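You operate a simulated robot arm through the tools that you are given. There is no shell and no other tool. Be economical: measure what you need, move in short steps, check, and stop when the job is done.

You run a simulated robot arm. Do the job below in one go: nothing can be reset, and whatever is moved stays where it is left.

Task
Take the spacer from the top of the covered table and leave it on top of the square block.

It is judged by the outcome, as a careful person would: the job done as asked, and still so three seconds after it is handed in. It fails if anything else is knocked over, pushed out of place, dropped, spilled or broken.

Robot
A 6-joint arm with a two-finger parallel gripper, fixed in place. Base frame: the origin is at the foot of the arm, x ahead of it, y to its left, z up; the work surface is at about z = 0. Readings come in m, degrees, newtons and seconds.
With the tool pointing down near the work surface it reaches from about 0.16 to 0.42 m from the base axis. Its first joint turns from -66.0 to 66.0 degrees. Payload 1.57 kg.
The tool frame sits at the grasp point between the pads (the TCP): z along the fingers, y along the line on which they close. The tips reach 0.03 m beyond it. The gripper opens to 0.08 m. The fingers are 0.017 m wide and 0.012 m thick; the gripper's body (0.04 by 0.082 m) begins 0.08 m behind the TCP.
Orientation is told as [roll, pitch, yaw] about the base's x, y, z axes, in that order, counted from this pose: with the fingers straight down and closing along the base's y, the tool's x points along the base's -x, its y along +y and its z along -z.

Tools
- The arm moves only by the tool apply_moves. Its argument "increments" is a list of rows, each a list of 3 entries, a list of its own where there are three numbers: the shift along the base's x, y, z in units of 30 mm (1.0 is 30 mm), then the turn about the base's z in units of 5 degrees (1.0 is 5 degrees), then the gripper command, from -1 (shut) to 1 (fully open), values between in proportion. In form: [[[tx, ty, tz], yaw, claw], ...]. A call has 1 to 12 rows; each row shifts and turns the commanded pose from where the row before left it. A call with a number of a shift or a turn outside -1 to 1 is refused whole. Rows are played at 5 a second. More than 0.05 m and 8.6 degrees between two rows, or a gripper value outside its range, and nothing of the call is played. A pose out of reach is approached as far as the arm can. The call stops where the force on the tool passes 40 N (or 10 N more than at its start, if that is more) or the arm is blocked; 0.2 s more then pass. The fingers move at their own pace (about 0.153 m/s each) and stop on an object; they squeeze with about 30 N. The grip force told is the motor's: it shows also when the fingers shut on nothing. Time passes only in rows, and 0.2 s behind the last, so rows that do not move let the fingers close. The reply holds the time, the measured pose of the TCP, the force on the tool along the base axes, the opening and the grip force, in the units named above and with some noise, and new pictures: "pictures" is both (left out), scene, wrist or none.
- Cameras (640 x 400 px; columns grow to the right, rows downward): "scene" is fixed at [0.0512, -0.3266, 0.4156]; the picture's right is [0.84, -0.55, 0.00], its down [-0.39, -0.60, -0.70] and it looks along [0.39, 0.59, -0.71] (base axes); focal length 251 px, centre (320, 200). "wrist" rides on the gripper at [0.072, -0.007, -0.122] in the tool frame; the picture's right is [0.09, 1.00, 0.00], its down [-0.84, 0.08, -0.54] and it looks along [-0.54, 0.05, 0.84] (tool axes); focal length 238 px, centre (320, 200). There is no depth. A picture from a camera that has moved, and an enlarged one, comes with that camera's place and axes in the base frame and with its lens. The place of the scene camera against the robot may be out by one fixed shift of up to 0.018 m in any direction.
- zoom(camera, box): a new picture of the part [left, top, right, bottom] of that camera's present view, enlarged. No time passes.
- hand_in(): hands the job in; it is judged then, once.

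Work in short steps. Places have to be worked out from the pictures, the camera data and where the tool is seen: move nearer, look again, correct. Check each grasp and each placing, and mend what went wrong. You have 90 turns and 200 pictures in all, those below and enlarged ones among them. Open the gripper and draw the arm clear of the work before you hand the job in, unless the task says otherwise; then end with one line.

The tools are called as name(argument=value, ...) on one line, values as JSON. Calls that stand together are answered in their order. apply_moves: Moves the arm, as the interface text tells. Its arguments: {"type":"object","properties":{"increments":{"type":"array"},"pictures":{"type":"string","enum":["both","scene","wrist","none"]}},"required":["increments"]} The other tools are called the same way: zoom (camera, box) takes an enlarged picture of a part of a camera's view; hand_in () hands the job in.

At the start:

```text
clock: 0.0
tcp_pos: [0.262, 0.0978, 0.1949]
ee_rot: [0.0, 0.0, 0.0]
ft_force: [1.0, -1.1, -0.5]
finger_gap: 0.0798
grip_force: 0.0
```

scene: 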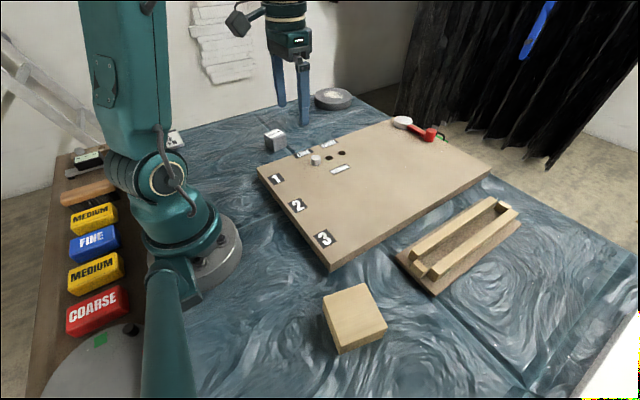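
wrist: 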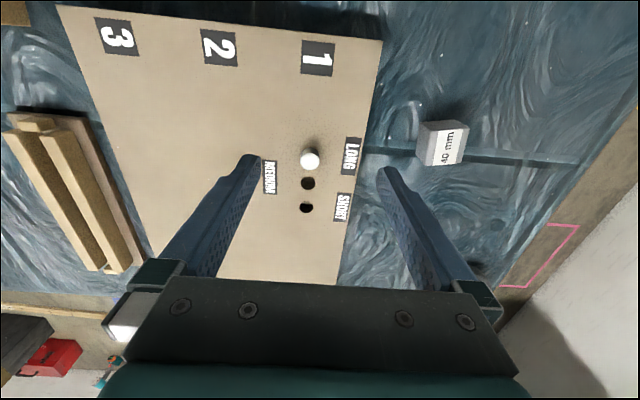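

I'll look closer at the candidate objects before moving anything.

zoom(camera="scene", box=[240, 80, 460, 220])

zoom(camera="wrist", box=[230, 90, 490, 250])

zoom(camera="scene", box=[280, 180, 540, 370])

```text
2.86 times, centred on (350, 150) of scene
camera zoom: at [0.0512, -0.3266, 0.4156], right [0.84, -0.55, 0.0], down [-0.39, -0.6, -0.7], along [0.39, 0.59, -0.71], focal length 717 px, centre (234, 343)
```

zoom: 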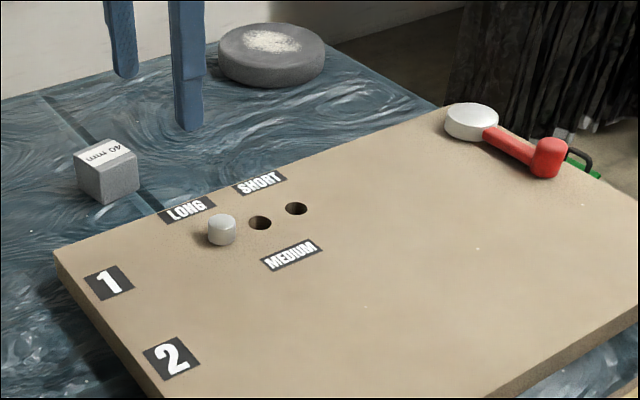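

```text
2.46 times, centred on (360, 170) of wrist
camera zoom: at [0.1903, 0.0904, 0.3184], right [-0.09, 1.0, 0.0], down [0.84, 0.08, 0.54], along [0.54, 0.05, -0.84], focal length 587 px, centre (222, 274)
```

zoom: 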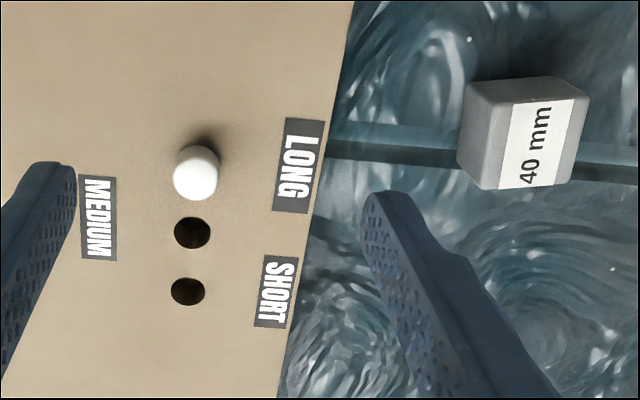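

```text
2.11 times, centred on (410, 275) of scene
camera zoom: at [0.0512, -0.3266, 0.4156], right [0.84, -0.55, 0.0], down [-0.39, -0.6, -0.7], along [0.39, 0.59, -0.71], focal length 528 px, centre (130, 42)
```

zoom: 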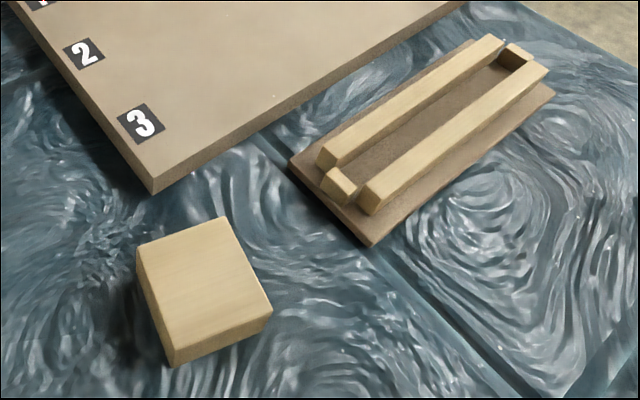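

The only labelled spacer-like item on the cloth is the grey "40 mm" block, near (0.28, 0.26). The wooden block sits near (0.17, -0.24). The white peg belongs to the board. I'll move over the grey block to measure it.

apply_moves(increments=[[[0, 1, 0], 0, 1], [[0, 1, 0], 0, 1], [[0, 1, 0], 0, 1], [[0, 1, 0], 0, 1], [[0, 1, 0], 0, 1], [[0, 0, 0], 0, 1]])

```text
clock: 1.4
tcp_pos: [0.2633, 0.2485, 0.1959]
ee_rot: [0.0, -0.1, 0.0]
ft_force: [1.2, -0.8, 0.6]
finger_gap: 0.0798
grip_force: 0.1
camera wrist: at [0.1904, 0.2407, 0.318], right [-0.09, 1.0, 0.0], down [0.84, 0.08, 0.54], along [0.54, 0.05, -0.84], focal length 238 px, centre (320, 200)
```

scene: 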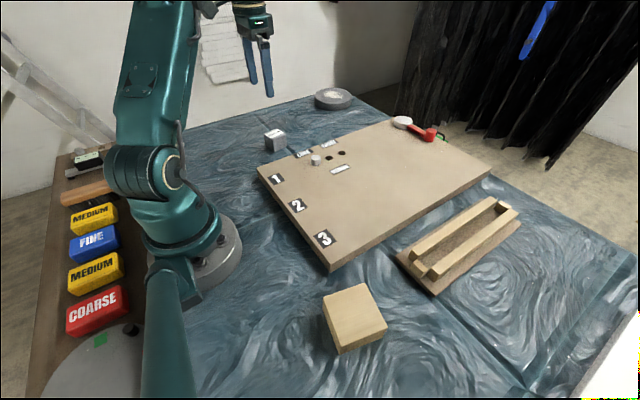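
wrist: 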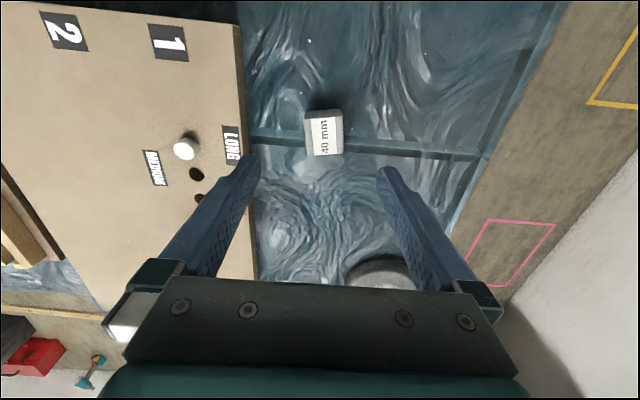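

zoom(camera="wrist", box=[280, 95, 376, 165])

```text
5.71 times, centred on (328, 130) of wrist
camera zoom: at [0.1904, 0.2407, 0.318], right [-0.09, 1.0, 0.0], down [0.84, 0.08, 0.54], along [0.54, 0.05, -0.84], focal length 1362 px, centre (274, 600)
```

zoom: 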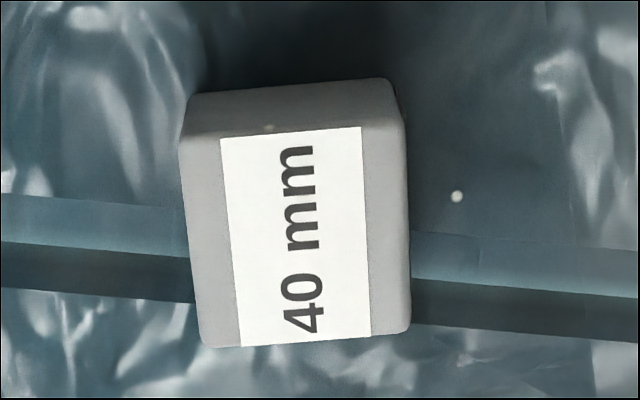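

The grey block is about 44 mm square and 40 mm high, centred near (0.280, 0.254) and turned about +10°. I'll align above it, come down part way, and check again.

apply_moves(increments=[[[0.57, 0.18, 0], 1, 1], [[0, 0, -1], 1, 1], [[0, 0, -1], 0, 1], [[0, 0, 0], 0, 1]], pictures="wrist")

```text
clock: 2.4
tcp_pos: [0.2813, 0.2533, 0.1248]
ee_rot: [0.0, 0.1, 10.0]
ft_force: [0.2, -0.1, 0.6]
finger_gap: 0.0798
grip_force: 0.0
out of reach, approached as far as the arm can: row 1
camera wrist: at [0.2099, 0.2325, 0.2478], right [-0.26, 0.96, 0.0], down [0.81, 0.22, 0.54], along [0.52, 0.14, -0.84], focal length 238 px, centre (320, 200)
```

wrist: 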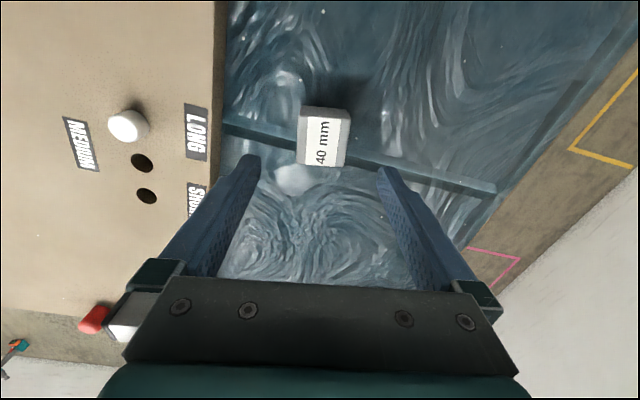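

zoom(camera="wrist", box=[275, 95, 371, 175])

```text
5.00 times, centred on (323, 135) of wrist
camera zoom: at [0.2099, 0.2325, 0.2478], right [-0.26, 0.96, 0.0], down [0.81, 0.22, 0.54], along [0.52, 0.14, -0.84], focal length 1192 px, centre (305, 525)
```

zoom: 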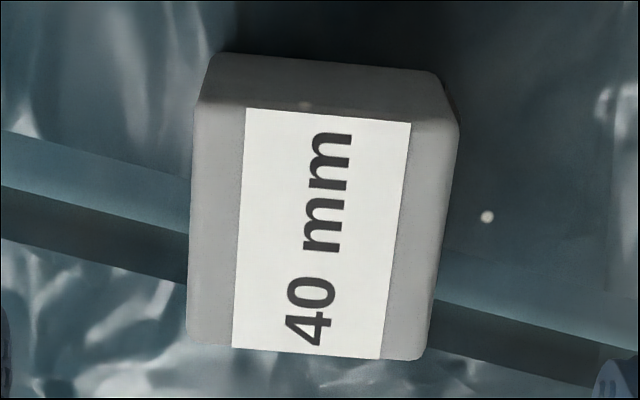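

Re-measured at (0.279, 0.253), yaw 10°, so I'm aligned. I'll go down to z ≈ 0.04 and grip.

apply_moves(increments=[[[-0.08, 0, -0.7], 0, 1], [[0, 0, -0.7], 0, 1], [[0, 0, -0.7], 0, 1], [[0, 0, -0.7], 0, 1], [[0, 0, 0], 0, 1]])

```text
clock: 3.6
tcp_pos: [0.2779, 0.2531, 0.0403]
ee_rot: [0.0, 0.0, 10.1]
ft_force: [-0.2, 0.3, 0.3]
finger_gap: 0.08
grip_force: 0.1
camera wrist: at [0.2079, 0.2327, 0.1632], right [-0.26, 0.96, 0.0], down [0.81, 0.22, 0.54], along [0.52, 0.14, -0.84], focal length 238 px, centre (320, 200)
```

scene: 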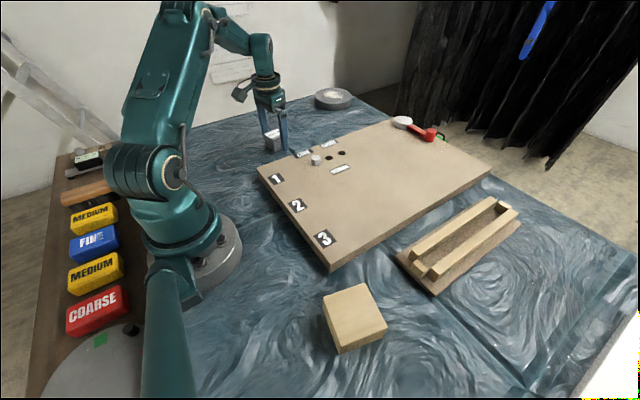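
wrist: 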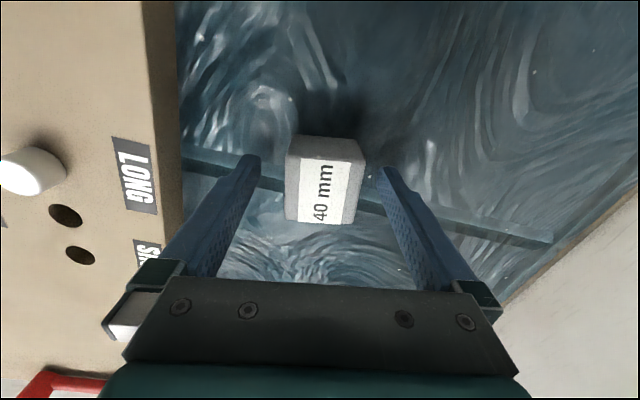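

The fingers straddle the block centrally, so I'll close and lift a little.

apply_moves(increments=[[[0, 0, 0], 0, -1], [[0, 0, 0], 0, -1], [[0, 0, 0], 0, -1], [[0, 0, 0.8], 0, -1], [[0, 0, 0.8], 0, -1], [[0, 0, 0], 0, -1]], pictures="wrist")

```text
clock: 5.0
tcp_pos: [0.2771, 0.2531, 0.0895]
ee_rot: [0.0, 0.1, 10.0]
ft_force: [-1.1, 0.3, 0.2]
finger_gap: 0.0
grip_force: 21.0
camera wrist: at [0.2075, 0.2332, 0.2125], right [-0.26, 0.96, 0.0], down [0.81, 0.22, 0.54], along [0.52, 0.14, -0.84], focal length 238 px, centre (320, 200)
```

wrist: 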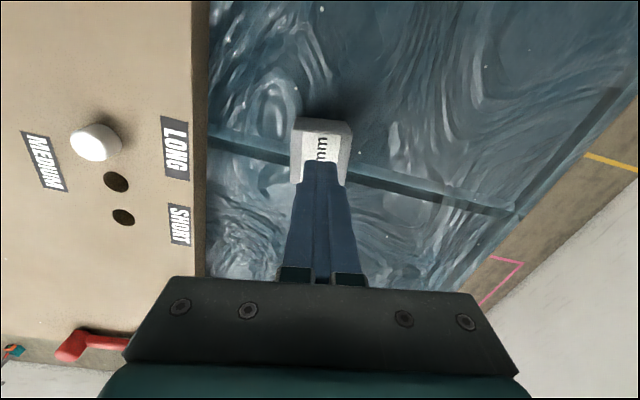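

The gripper shut completely (gap 0) and the block stayed on the table. I'll zoom in to see where the block is now.

zoom(camera="wrist", box=[272, 95, 368, 195])

zoom(camera="scene", box=[220, 60, 340, 180])

```text
4.00 times, centred on (320, 145) of wrist
camera zoom: at [0.2075, 0.2332, 0.2125], right [-0.26, 0.96, 0.0], down [0.81, 0.22, 0.54], along [0.52, 0.14, -0.84], focal length 953 px, centre (320, 420)
```

zoom: 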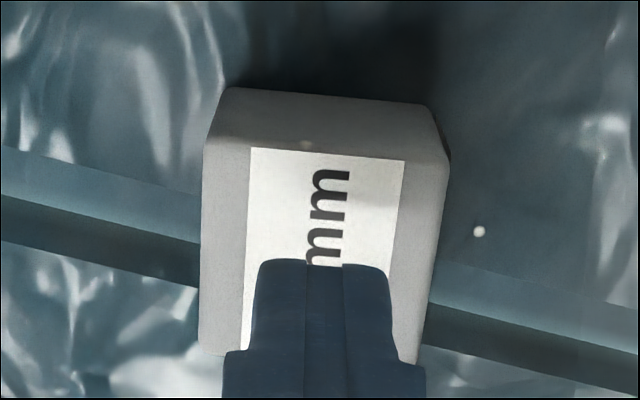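

```text
3.33 times, centred on (280, 120) of scene
camera zoom: at [0.0512, -0.3266, 0.4156], right [0.84, -0.55, 0.0], down [-0.39, -0.6, -0.7], along [0.39, 0.59, -0.71], focal length 836 px, centre (453, 467)
```

zoom: 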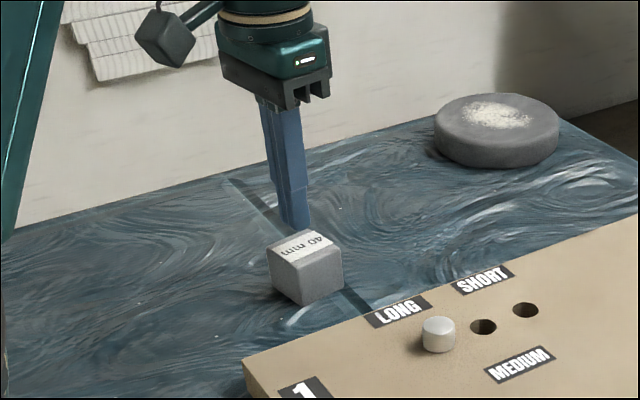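

The block hasn't moved, so it either slipped out or was never held. I'll reopen, go lower this time, close, and check the gap before lifting.

apply_moves(increments=[[[0, 0, 0], 0, 1], [[0, 0, 0], 0, 1], [[0, 0, 0], 0, 1], [[0.05, 0, -0.9], 0, 1], [[0, 0, -0.9], 0, 1], [[0, 0, 0], 0, 1]], pictures="wrist")

apply_moves(increments=[[[0, 0, 0], 0, -1], [[0, 0, 0], 0, -1], [[0, 0, 0], 0, -1], [[0, 0, 0], 0, -1]])

```text
clock: 6.4
tcp_pos: [0.2789, 0.253, 0.0349]
ee_rot: [-0.1, 0.0, 10.1]
ft_force: [0.6, -0.6, -0.2]
finger_gap: 0.0799
grip_force: 0.1
camera wrist: at [0.2088, 0.233, 0.1579], right [-0.26, 0.96, 0.0], down [0.81, 0.22, 0.54], along [0.52, 0.14, -0.84], focal length 238 px, centre (320, 200)
```

wrist: 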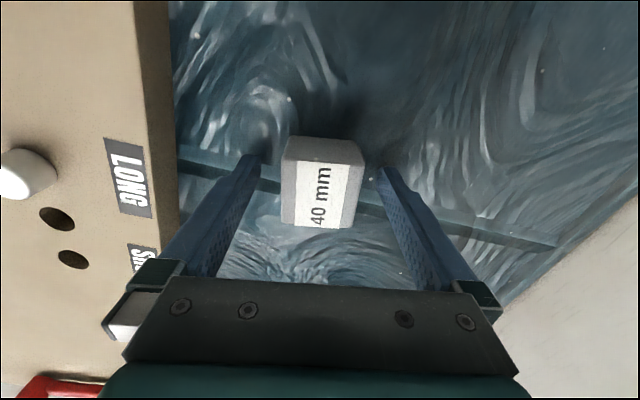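

```text
clock: 7.4
tcp_pos: [0.2792, 0.2533, 0.036]
ee_rot: [0.0, 0.0, 10.0]
ft_force: [-0.3, 0.0, -0.9]
finger_gap: 0.0454
grip_force: 29.2
camera wrist: at [0.2088, 0.233, 0.1581], right [-0.26, 0.96, 0.0], down [0.81, 0.22, 0.54], along [0.52, 0.14, -0.84], focal length 238 px, centre (320, 200)
```

scene: 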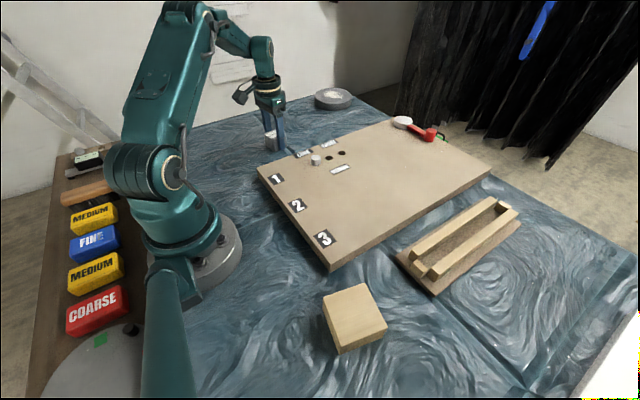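
wrist: 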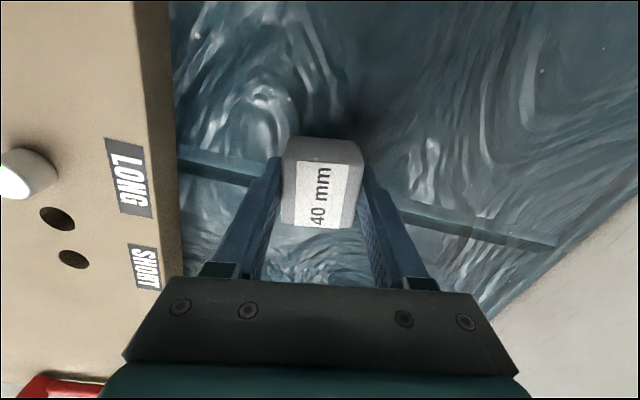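

It is gripped now, with the gap at 45 mm. I'll lift slowly in tiny steps to see whether it slips, and watch the force.

apply_moves(increments=[[[0, 0, 0.05], 0, -1], [[0, 0, 0.05], 0, -1], [[0, 0, 0.05], 0, -1], [[0, 0, 0.05], 0, -1], [[0, 0, 0], 0, -1]])

```text
clock: 8.6
tcp_pos: [0.2792, 0.2528, 0.041]
ee_rot: [-0.1, 0.0, 9.8]
ft_force: [-0.3, -0.6, -0.6]
finger_gap: 0.0452
grip_force: 29.6
camera wrist: at [0.2092, 0.2325, 0.1644], right [-0.26, 0.96, 0.0], down [0.81, 0.22, 0.54], along [0.52, 0.14, -0.84], focal length 238 px, centre (320, 200)
```

scene: 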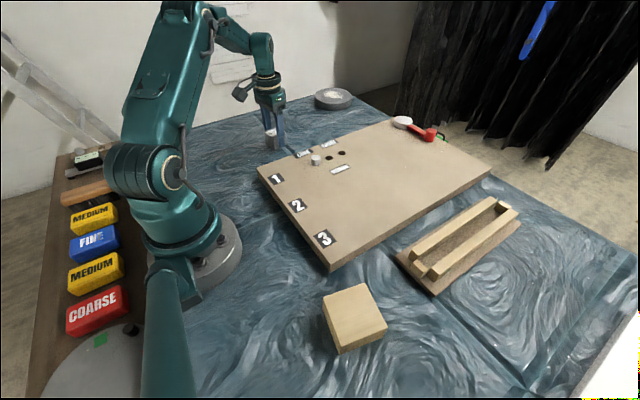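
wrist: 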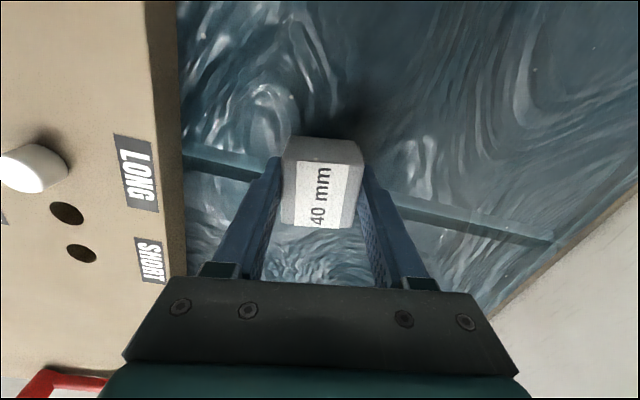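

The block rises with the hand and the gap is steady. I'll keep lifting slowly, because a fast lift made it slip before.

apply_moves(increments=[[[0, 0, 0.1], 0, -1], [[0, 0, 0.15], 0, -1], [[0, 0, 0.2], 0, -1], [[0, 0, 0.25], 0, -1], [[0, 0, 0.25], 0, -1], [[0, 0, 0.2], 0, -1], [[0, 0, 0.1], 0, -1], [[0, 0, 0], 0, -1]])

```text
clock: 10.4
tcp_pos: [0.2776, 0.2535, 0.0794]
ee_rot: [0.0, -0.1, 10.0]
ft_force: [-0.6, -0.1, -0.2]
finger_gap: 0.0455
grip_force: 29.8
camera wrist: at [0.2087, 0.2323, 0.2021], right [-0.26, 0.96, 0.0], down [0.81, 0.22, 0.54], along [0.52, 0.14, -0.84], focal length 238 px, centre (320, 200)
```

scene: 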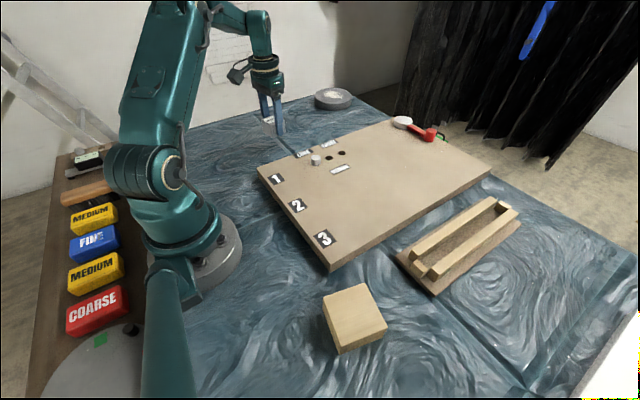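
wrist: 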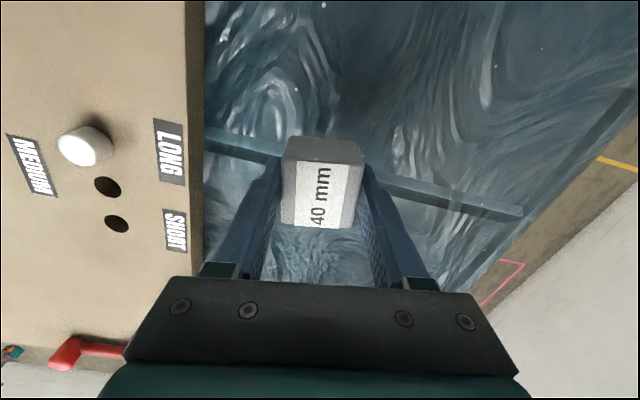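

It's held firmly. I'll raise it a bit more and bring it across smoothly while pulling in toward the base.

apply_moves(increments=[[[0, 0, 0.2], 0, -1], [[-0.05, -0.1, 0.3], 0, -1], [[-0.1, -0.2, 0.4], 0, -1], [[-0.15, -0.3, 0.4], 0, -1], [[-0.15, -0.4, 0.4], 0, -1], [[-0.15, -0.5, 0.3], 0, -1], [[-0.15, -0.6, 0.2], 0, -1], [[-0.15, -0.6, 0], -0.3, -1], [[-0.15, -0.6, 0], -0.3, -1], [[-0.15, -0.6, 0], -0.3, -1], [[-0.1, -0.4, 0], -0.3, -1], [[0, -0.2, 0], 0, -1]])

```text
clock: 13.0
tcp_pos: [0.2402, 0.1172, 0.1466]
ee_rot: [0.0, 0.1, 3.9]
ft_force: [-0.5, -0.1, -1.1]
finger_gap: 0.0454
grip_force: 29.7
camera wrist: at [0.1682, 0.105, 0.2681], right [-0.16, 0.99, 0.0], down [0.83, 0.14, 0.54], along [0.53, 0.09, -0.84], focal length 238 px, centre (320, 200)
```

scene: 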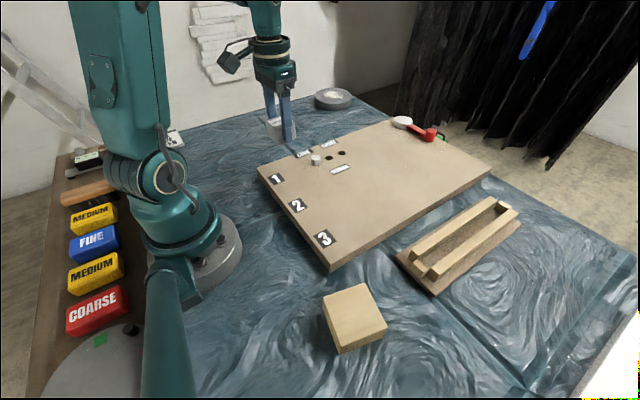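
wrist: 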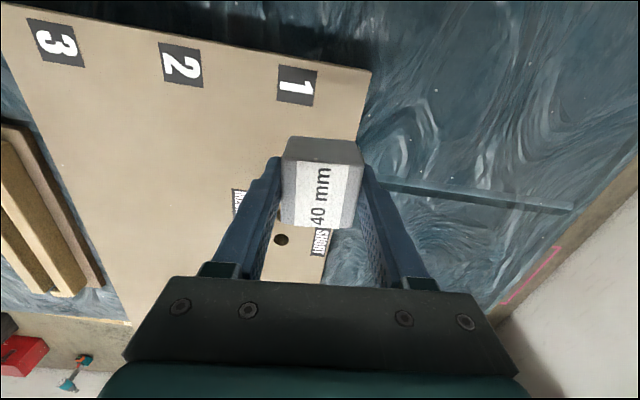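

The grip is unchanged, so I'll carry on across at the same height.

apply_moves(increments=[[[-0.05, -0.3, 0], -0.2, -1], [[-0.1, -0.5, 0], -0.3, -1], [[-0.1, -0.6, 0], -0.3, -1], [[-0.1, -0.7, 0], -0.3, -1], [[-0.1, -0.7, 0], -0.3, -1], [[-0.1, -0.7, 0], -0.3, -1], [[-0.1, -0.7, 0], -0.3, -1], [[-0.1, -0.7, 0], -0.3, -1], [[-0.1, -0.7, 0], -0.3, -1], [[-0.1, -0.7, 0], -0.3, -1], [[-0.1, -0.5, 0], 0, -1], [[0, -0.3, 0], 0, -1]])

```text
clock: 15.6
tcp_pos: [0.2082, -0.0947, 0.1449]
ee_rot: [0.0, -0.1, -10.5]
ft_force: [-0.1, -0.8, -0.1]
finger_gap: 0.0455
grip_force: 30.2
camera wrist: at [0.1363, -0.0899, 0.2682], right [0.09, 1.0, 0.0], down [0.84, -0.08, 0.54], along [0.54, -0.05, -0.84], focal length 238 px, centre (320, 200)
```

scene: 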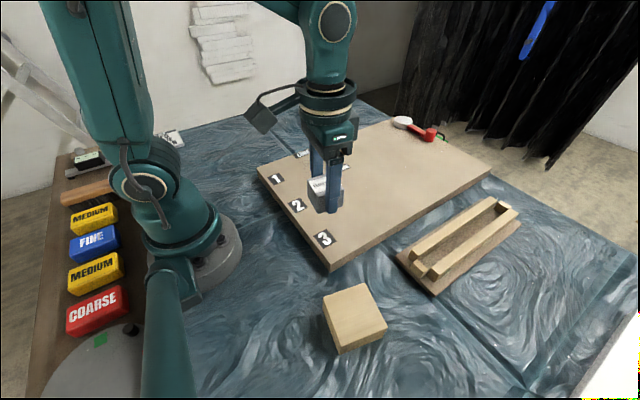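
wrist: 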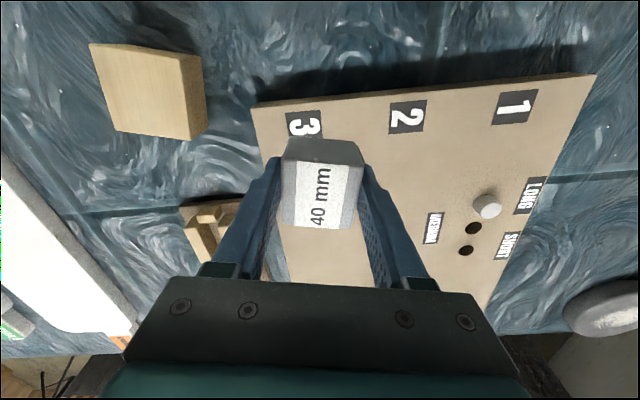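

The wooden block is in the wrist view, so I'll measure it.

zoom(camera="wrist", box=[70, 30, 230, 150])

```text
3.33 times, centred on (150, 90) of wrist
camera zoom: at [0.1363, -0.0899, 0.2682], right [0.09, 1.0, 0.0], down [0.84, -0.08, 0.54], along [0.54, -0.05, -0.84], focal length 794 px, centre (887, 567)
```

zoom: 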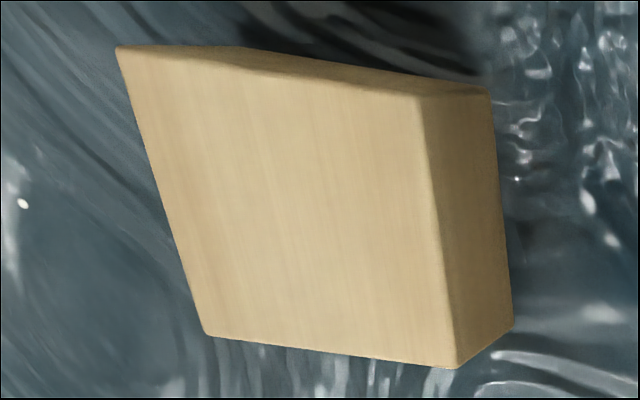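

The wooden block's top is about 70 mm square, near z 0.042, centred at about (0.160, -0.248) with yaw ≈ -14°. I'll move above it.

apply_moves(increments=[[[-0.1, -0.3, 0], -0.2, -1], [[-0.2, -0.5, 0], -0.2, -1], [[-0.2, -0.6, 0], -0.2, -1], [[-0.2, -0.7, 0], -0.1, -1], [[-0.2, -0.7, 0], 0, -1], [[-0.2, -0.7, 0], 0, -1], [[-0.2, -0.7, 0], 0, -1], [[-0.2, -0.5, 0], 0, -1], [[-0.1, -0.4, 0], 0, -1], [[0, 0, 0], 0, -1]])

```text
clock: 17.8
tcp_pos: [0.1609, -0.2482, 0.1453]
ee_rot: [0.0, 0.0, -14.1]
ft_force: [0.2, 0.3, -0.7]
finger_gap: 0.0452
grip_force: 29.9
camera wrist: at [0.0892, -0.2386, 0.2675], right [0.15, 0.99, 0.0], down [0.83, -0.13, 0.54], along [0.54, -0.08, -0.84], focal length 238 px, centre (320, 200)
```

scene: 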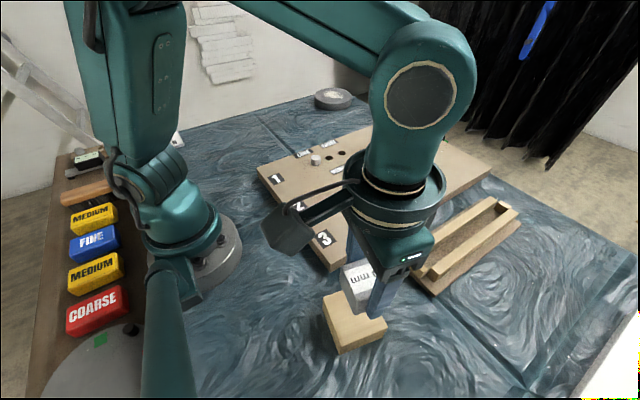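
wrist: 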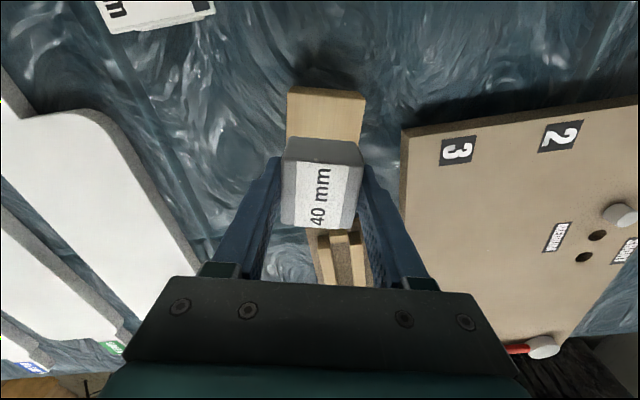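

The view confirms the alignment. I'll go down gently to about z 0.080, then check.

apply_moves(increments=[[[0, 0, -0.2], 0, -1], [[0, 0, -0.4], 0, -1], [[0, 0, -0.4], 0, -1], [[0, 0, -0.4], 0, -1], [[0, 0, -0.3], 0, -1], [[0, 0, -0.2], 0, -1], [[0, 0, -0.15], 0, -1], [[0, 0, -0.1], 0, -1], [[0, 0, 0], 0, -1]])

zoom(camera="scene", box=[290, 230, 430, 370])

```text
clock: 19.8
tcp_pos: [0.1608, -0.2481, 0.0804]
ee_rot: [0.0, 0.1, -14.0]
ft_force: [-1.1, 0.4, -0.9]
finger_gap: 0.0454
grip_force: 29.5
camera wrist: at [0.0887, -0.2386, 0.2033], right [0.15, 0.99, 0.0], down [0.83, -0.13, 0.54], along [0.54, -0.08, -0.84], focal length 238 px, centre (320, 200)
```

scene: 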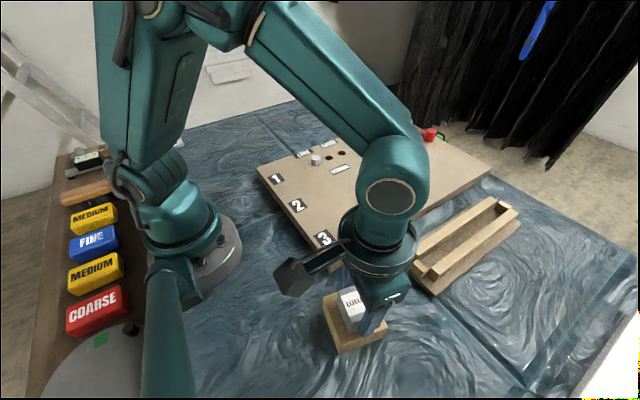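
wrist: 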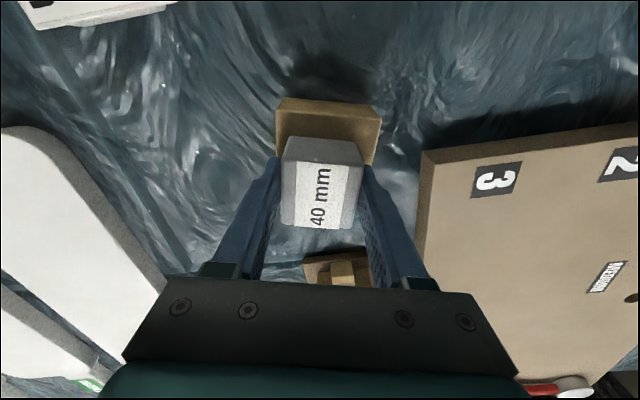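

```text
2.86 times, centred on (360, 300) of scene
camera zoom: at [0.0512, -0.3266, 0.4156], right [0.84, -0.55, 0.0], down [-0.39, -0.6, -0.7], along [0.39, 0.59, -0.71], focal length 717 px, centre (206, -86)
```

zoom: 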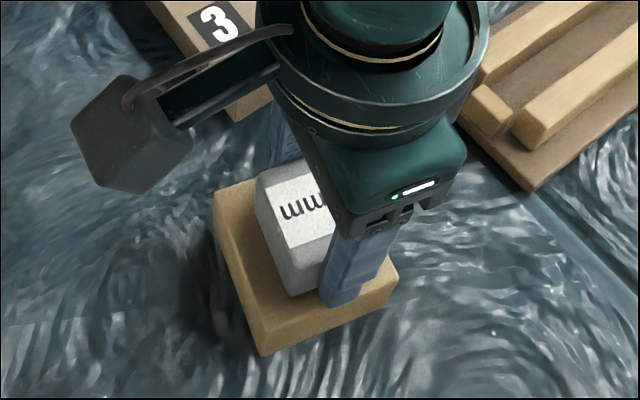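

The spacer is just above the middle of the block. I'll lower it in 1 mm steps, watching for contact force.

apply_moves(increments=[[[0, 0, -0.035], 0, -1], [[0, 0, -0.035], 0, -1], [[0, 0, 0], 0, -1]], pictures="none")

apply_moves(increments=[[[0, 0, -0.035], 0, -1], [[0, 0, 0], 0, -1]], pictures="none")

```text
clock: 20.6
tcp_pos: [0.1602, -0.2495, 0.0795]
ee_rot: [-0.1, 0.0, -14.0]
ft_force: [-1.9, 2.0, 13.5]
finger_gap: 0.0454
grip_force: 30.3
```

```text
clock: 21.2
tcp_pos: [0.1621, -0.2474, 0.0785]
ee_rot: [-0.1, -0.1, -13.9]
ft_force: [-0.6, 0.2, 21.5]
finger_gap: 0.0452
grip_force: 29.6
```

Contact is clear at 13 to 21 N. I'll ease up 1 mm to take off the load, then open gradually.

apply_moves(increments=[[[0, 0, 0.04], 0, -1], [[0, 0, 0], 0, -0.1], [[0, 0, 0], 0, 0.2], [[0, 0, 0], 0, 0.6], [[0, 0, 0], 0, 0.8], [[0, 0, 0], 0, 0.8]])

```text
clock: 22.6
tcp_pos: [0.1596, -0.2482, 0.0786]
ee_rot: [0.0, 0.0, -14.0]
ft_force: [0.8, 0.7, -0.4]
finger_gap: 0.0718
grip_force: 0.0
camera wrist: at [0.0888, -0.2383, 0.2016], right [0.15, 0.99, 0.0], down [0.83, -0.13, 0.54], along [0.54, -0.08, -0.84], focal length 238 px, centre (320, 200)
```

scene: 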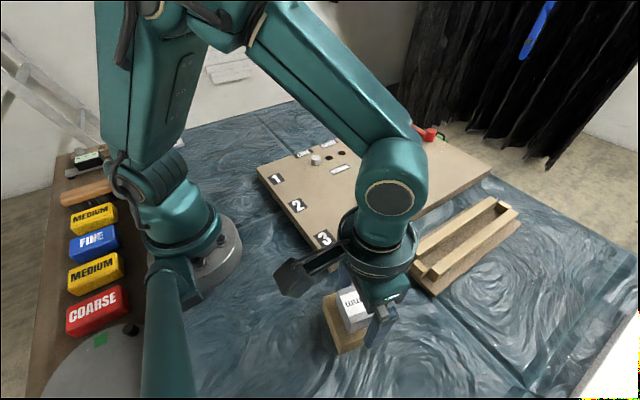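
wrist: 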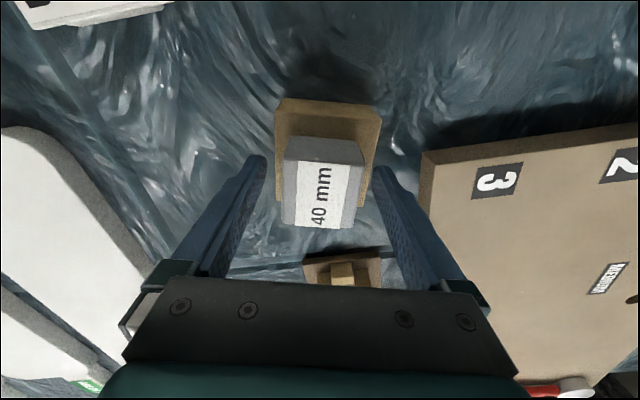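

The spacer is released and resting on the block. I'll go straight up, then draw the arm clear.

apply_moves(increments=[[[0, 0, 0.5], 0, 0.8], [[0, 0, 1], 0, 0.8], [[0, 0, 1], 0, 0.8], [[0, 0, 0.5], 0, 0.8], [[0.4, 1, 0], 0, 0.8], [[0.4, 1, 0], 0, 0.8], [[0.4, 1, 0], 0, 0.8], [[0.4, 1, 0], 0, 0.8], [[0.2, 1, 0], 0, 0.8], [[0, 1, 0], 0, 0.8], [[0, 0, 0], 0, 0.8]])

zoom(camera="scene", box=[290, 230, 430, 370])

```text
clock: 25.0
tcp_pos: [0.2141, -0.0682, 0.1688]
ee_rot: [0.1, 0.1, -14.0]
ft_force: [-0.1, 0.6, -0.3]
finger_gap: 0.0722
grip_force: 0.1
camera wrist: at [0.1422, -0.0584, 0.291], right [0.15, 0.99, 0.0], down [0.83, -0.13, 0.54], along [0.54, -0.08, -0.84], focal length 238 px, centre (320, 200)
```

scene: 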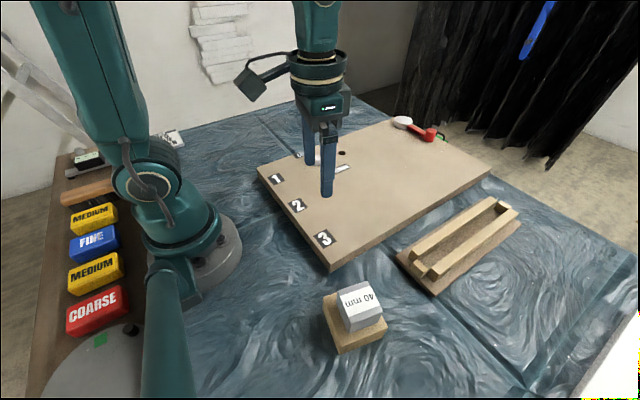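
wrist: 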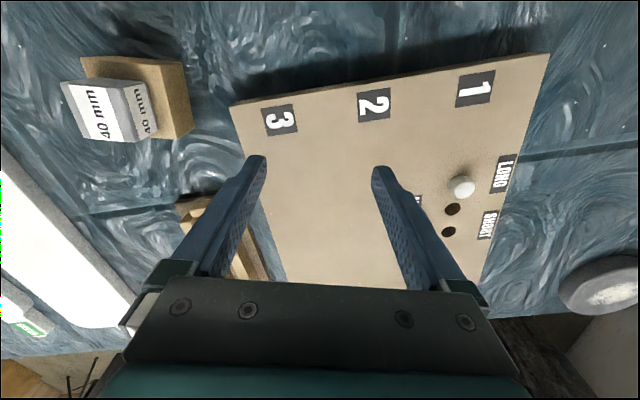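

```text
2.86 times, centred on (360, 300) of scene
camera zoom: at [0.0512, -0.3266, 0.4156], right [0.84, -0.55, 0.0], down [-0.39, -0.6, -0.7], along [0.39, 0.59, -0.71], focal length 717 px, centre (206, -86)
```

zoom: 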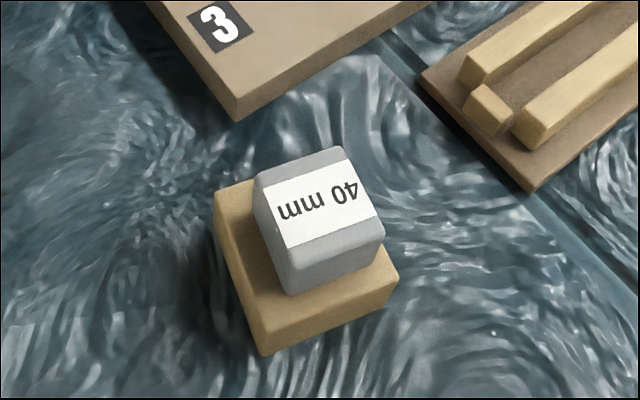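

The spacer sits flat and centred on the block, nothing else has moved, and the arm is clear with the gripper open. I'll hand it in.

hand_in()

```text
The job is handed in.
```

The spacer (the grey "40 mm" block) now sits flat and centred on the square wooden block. The first grip didn't hold, so I picked it up again with a lower grip and a slow lift. In the pictures nothing else moved.
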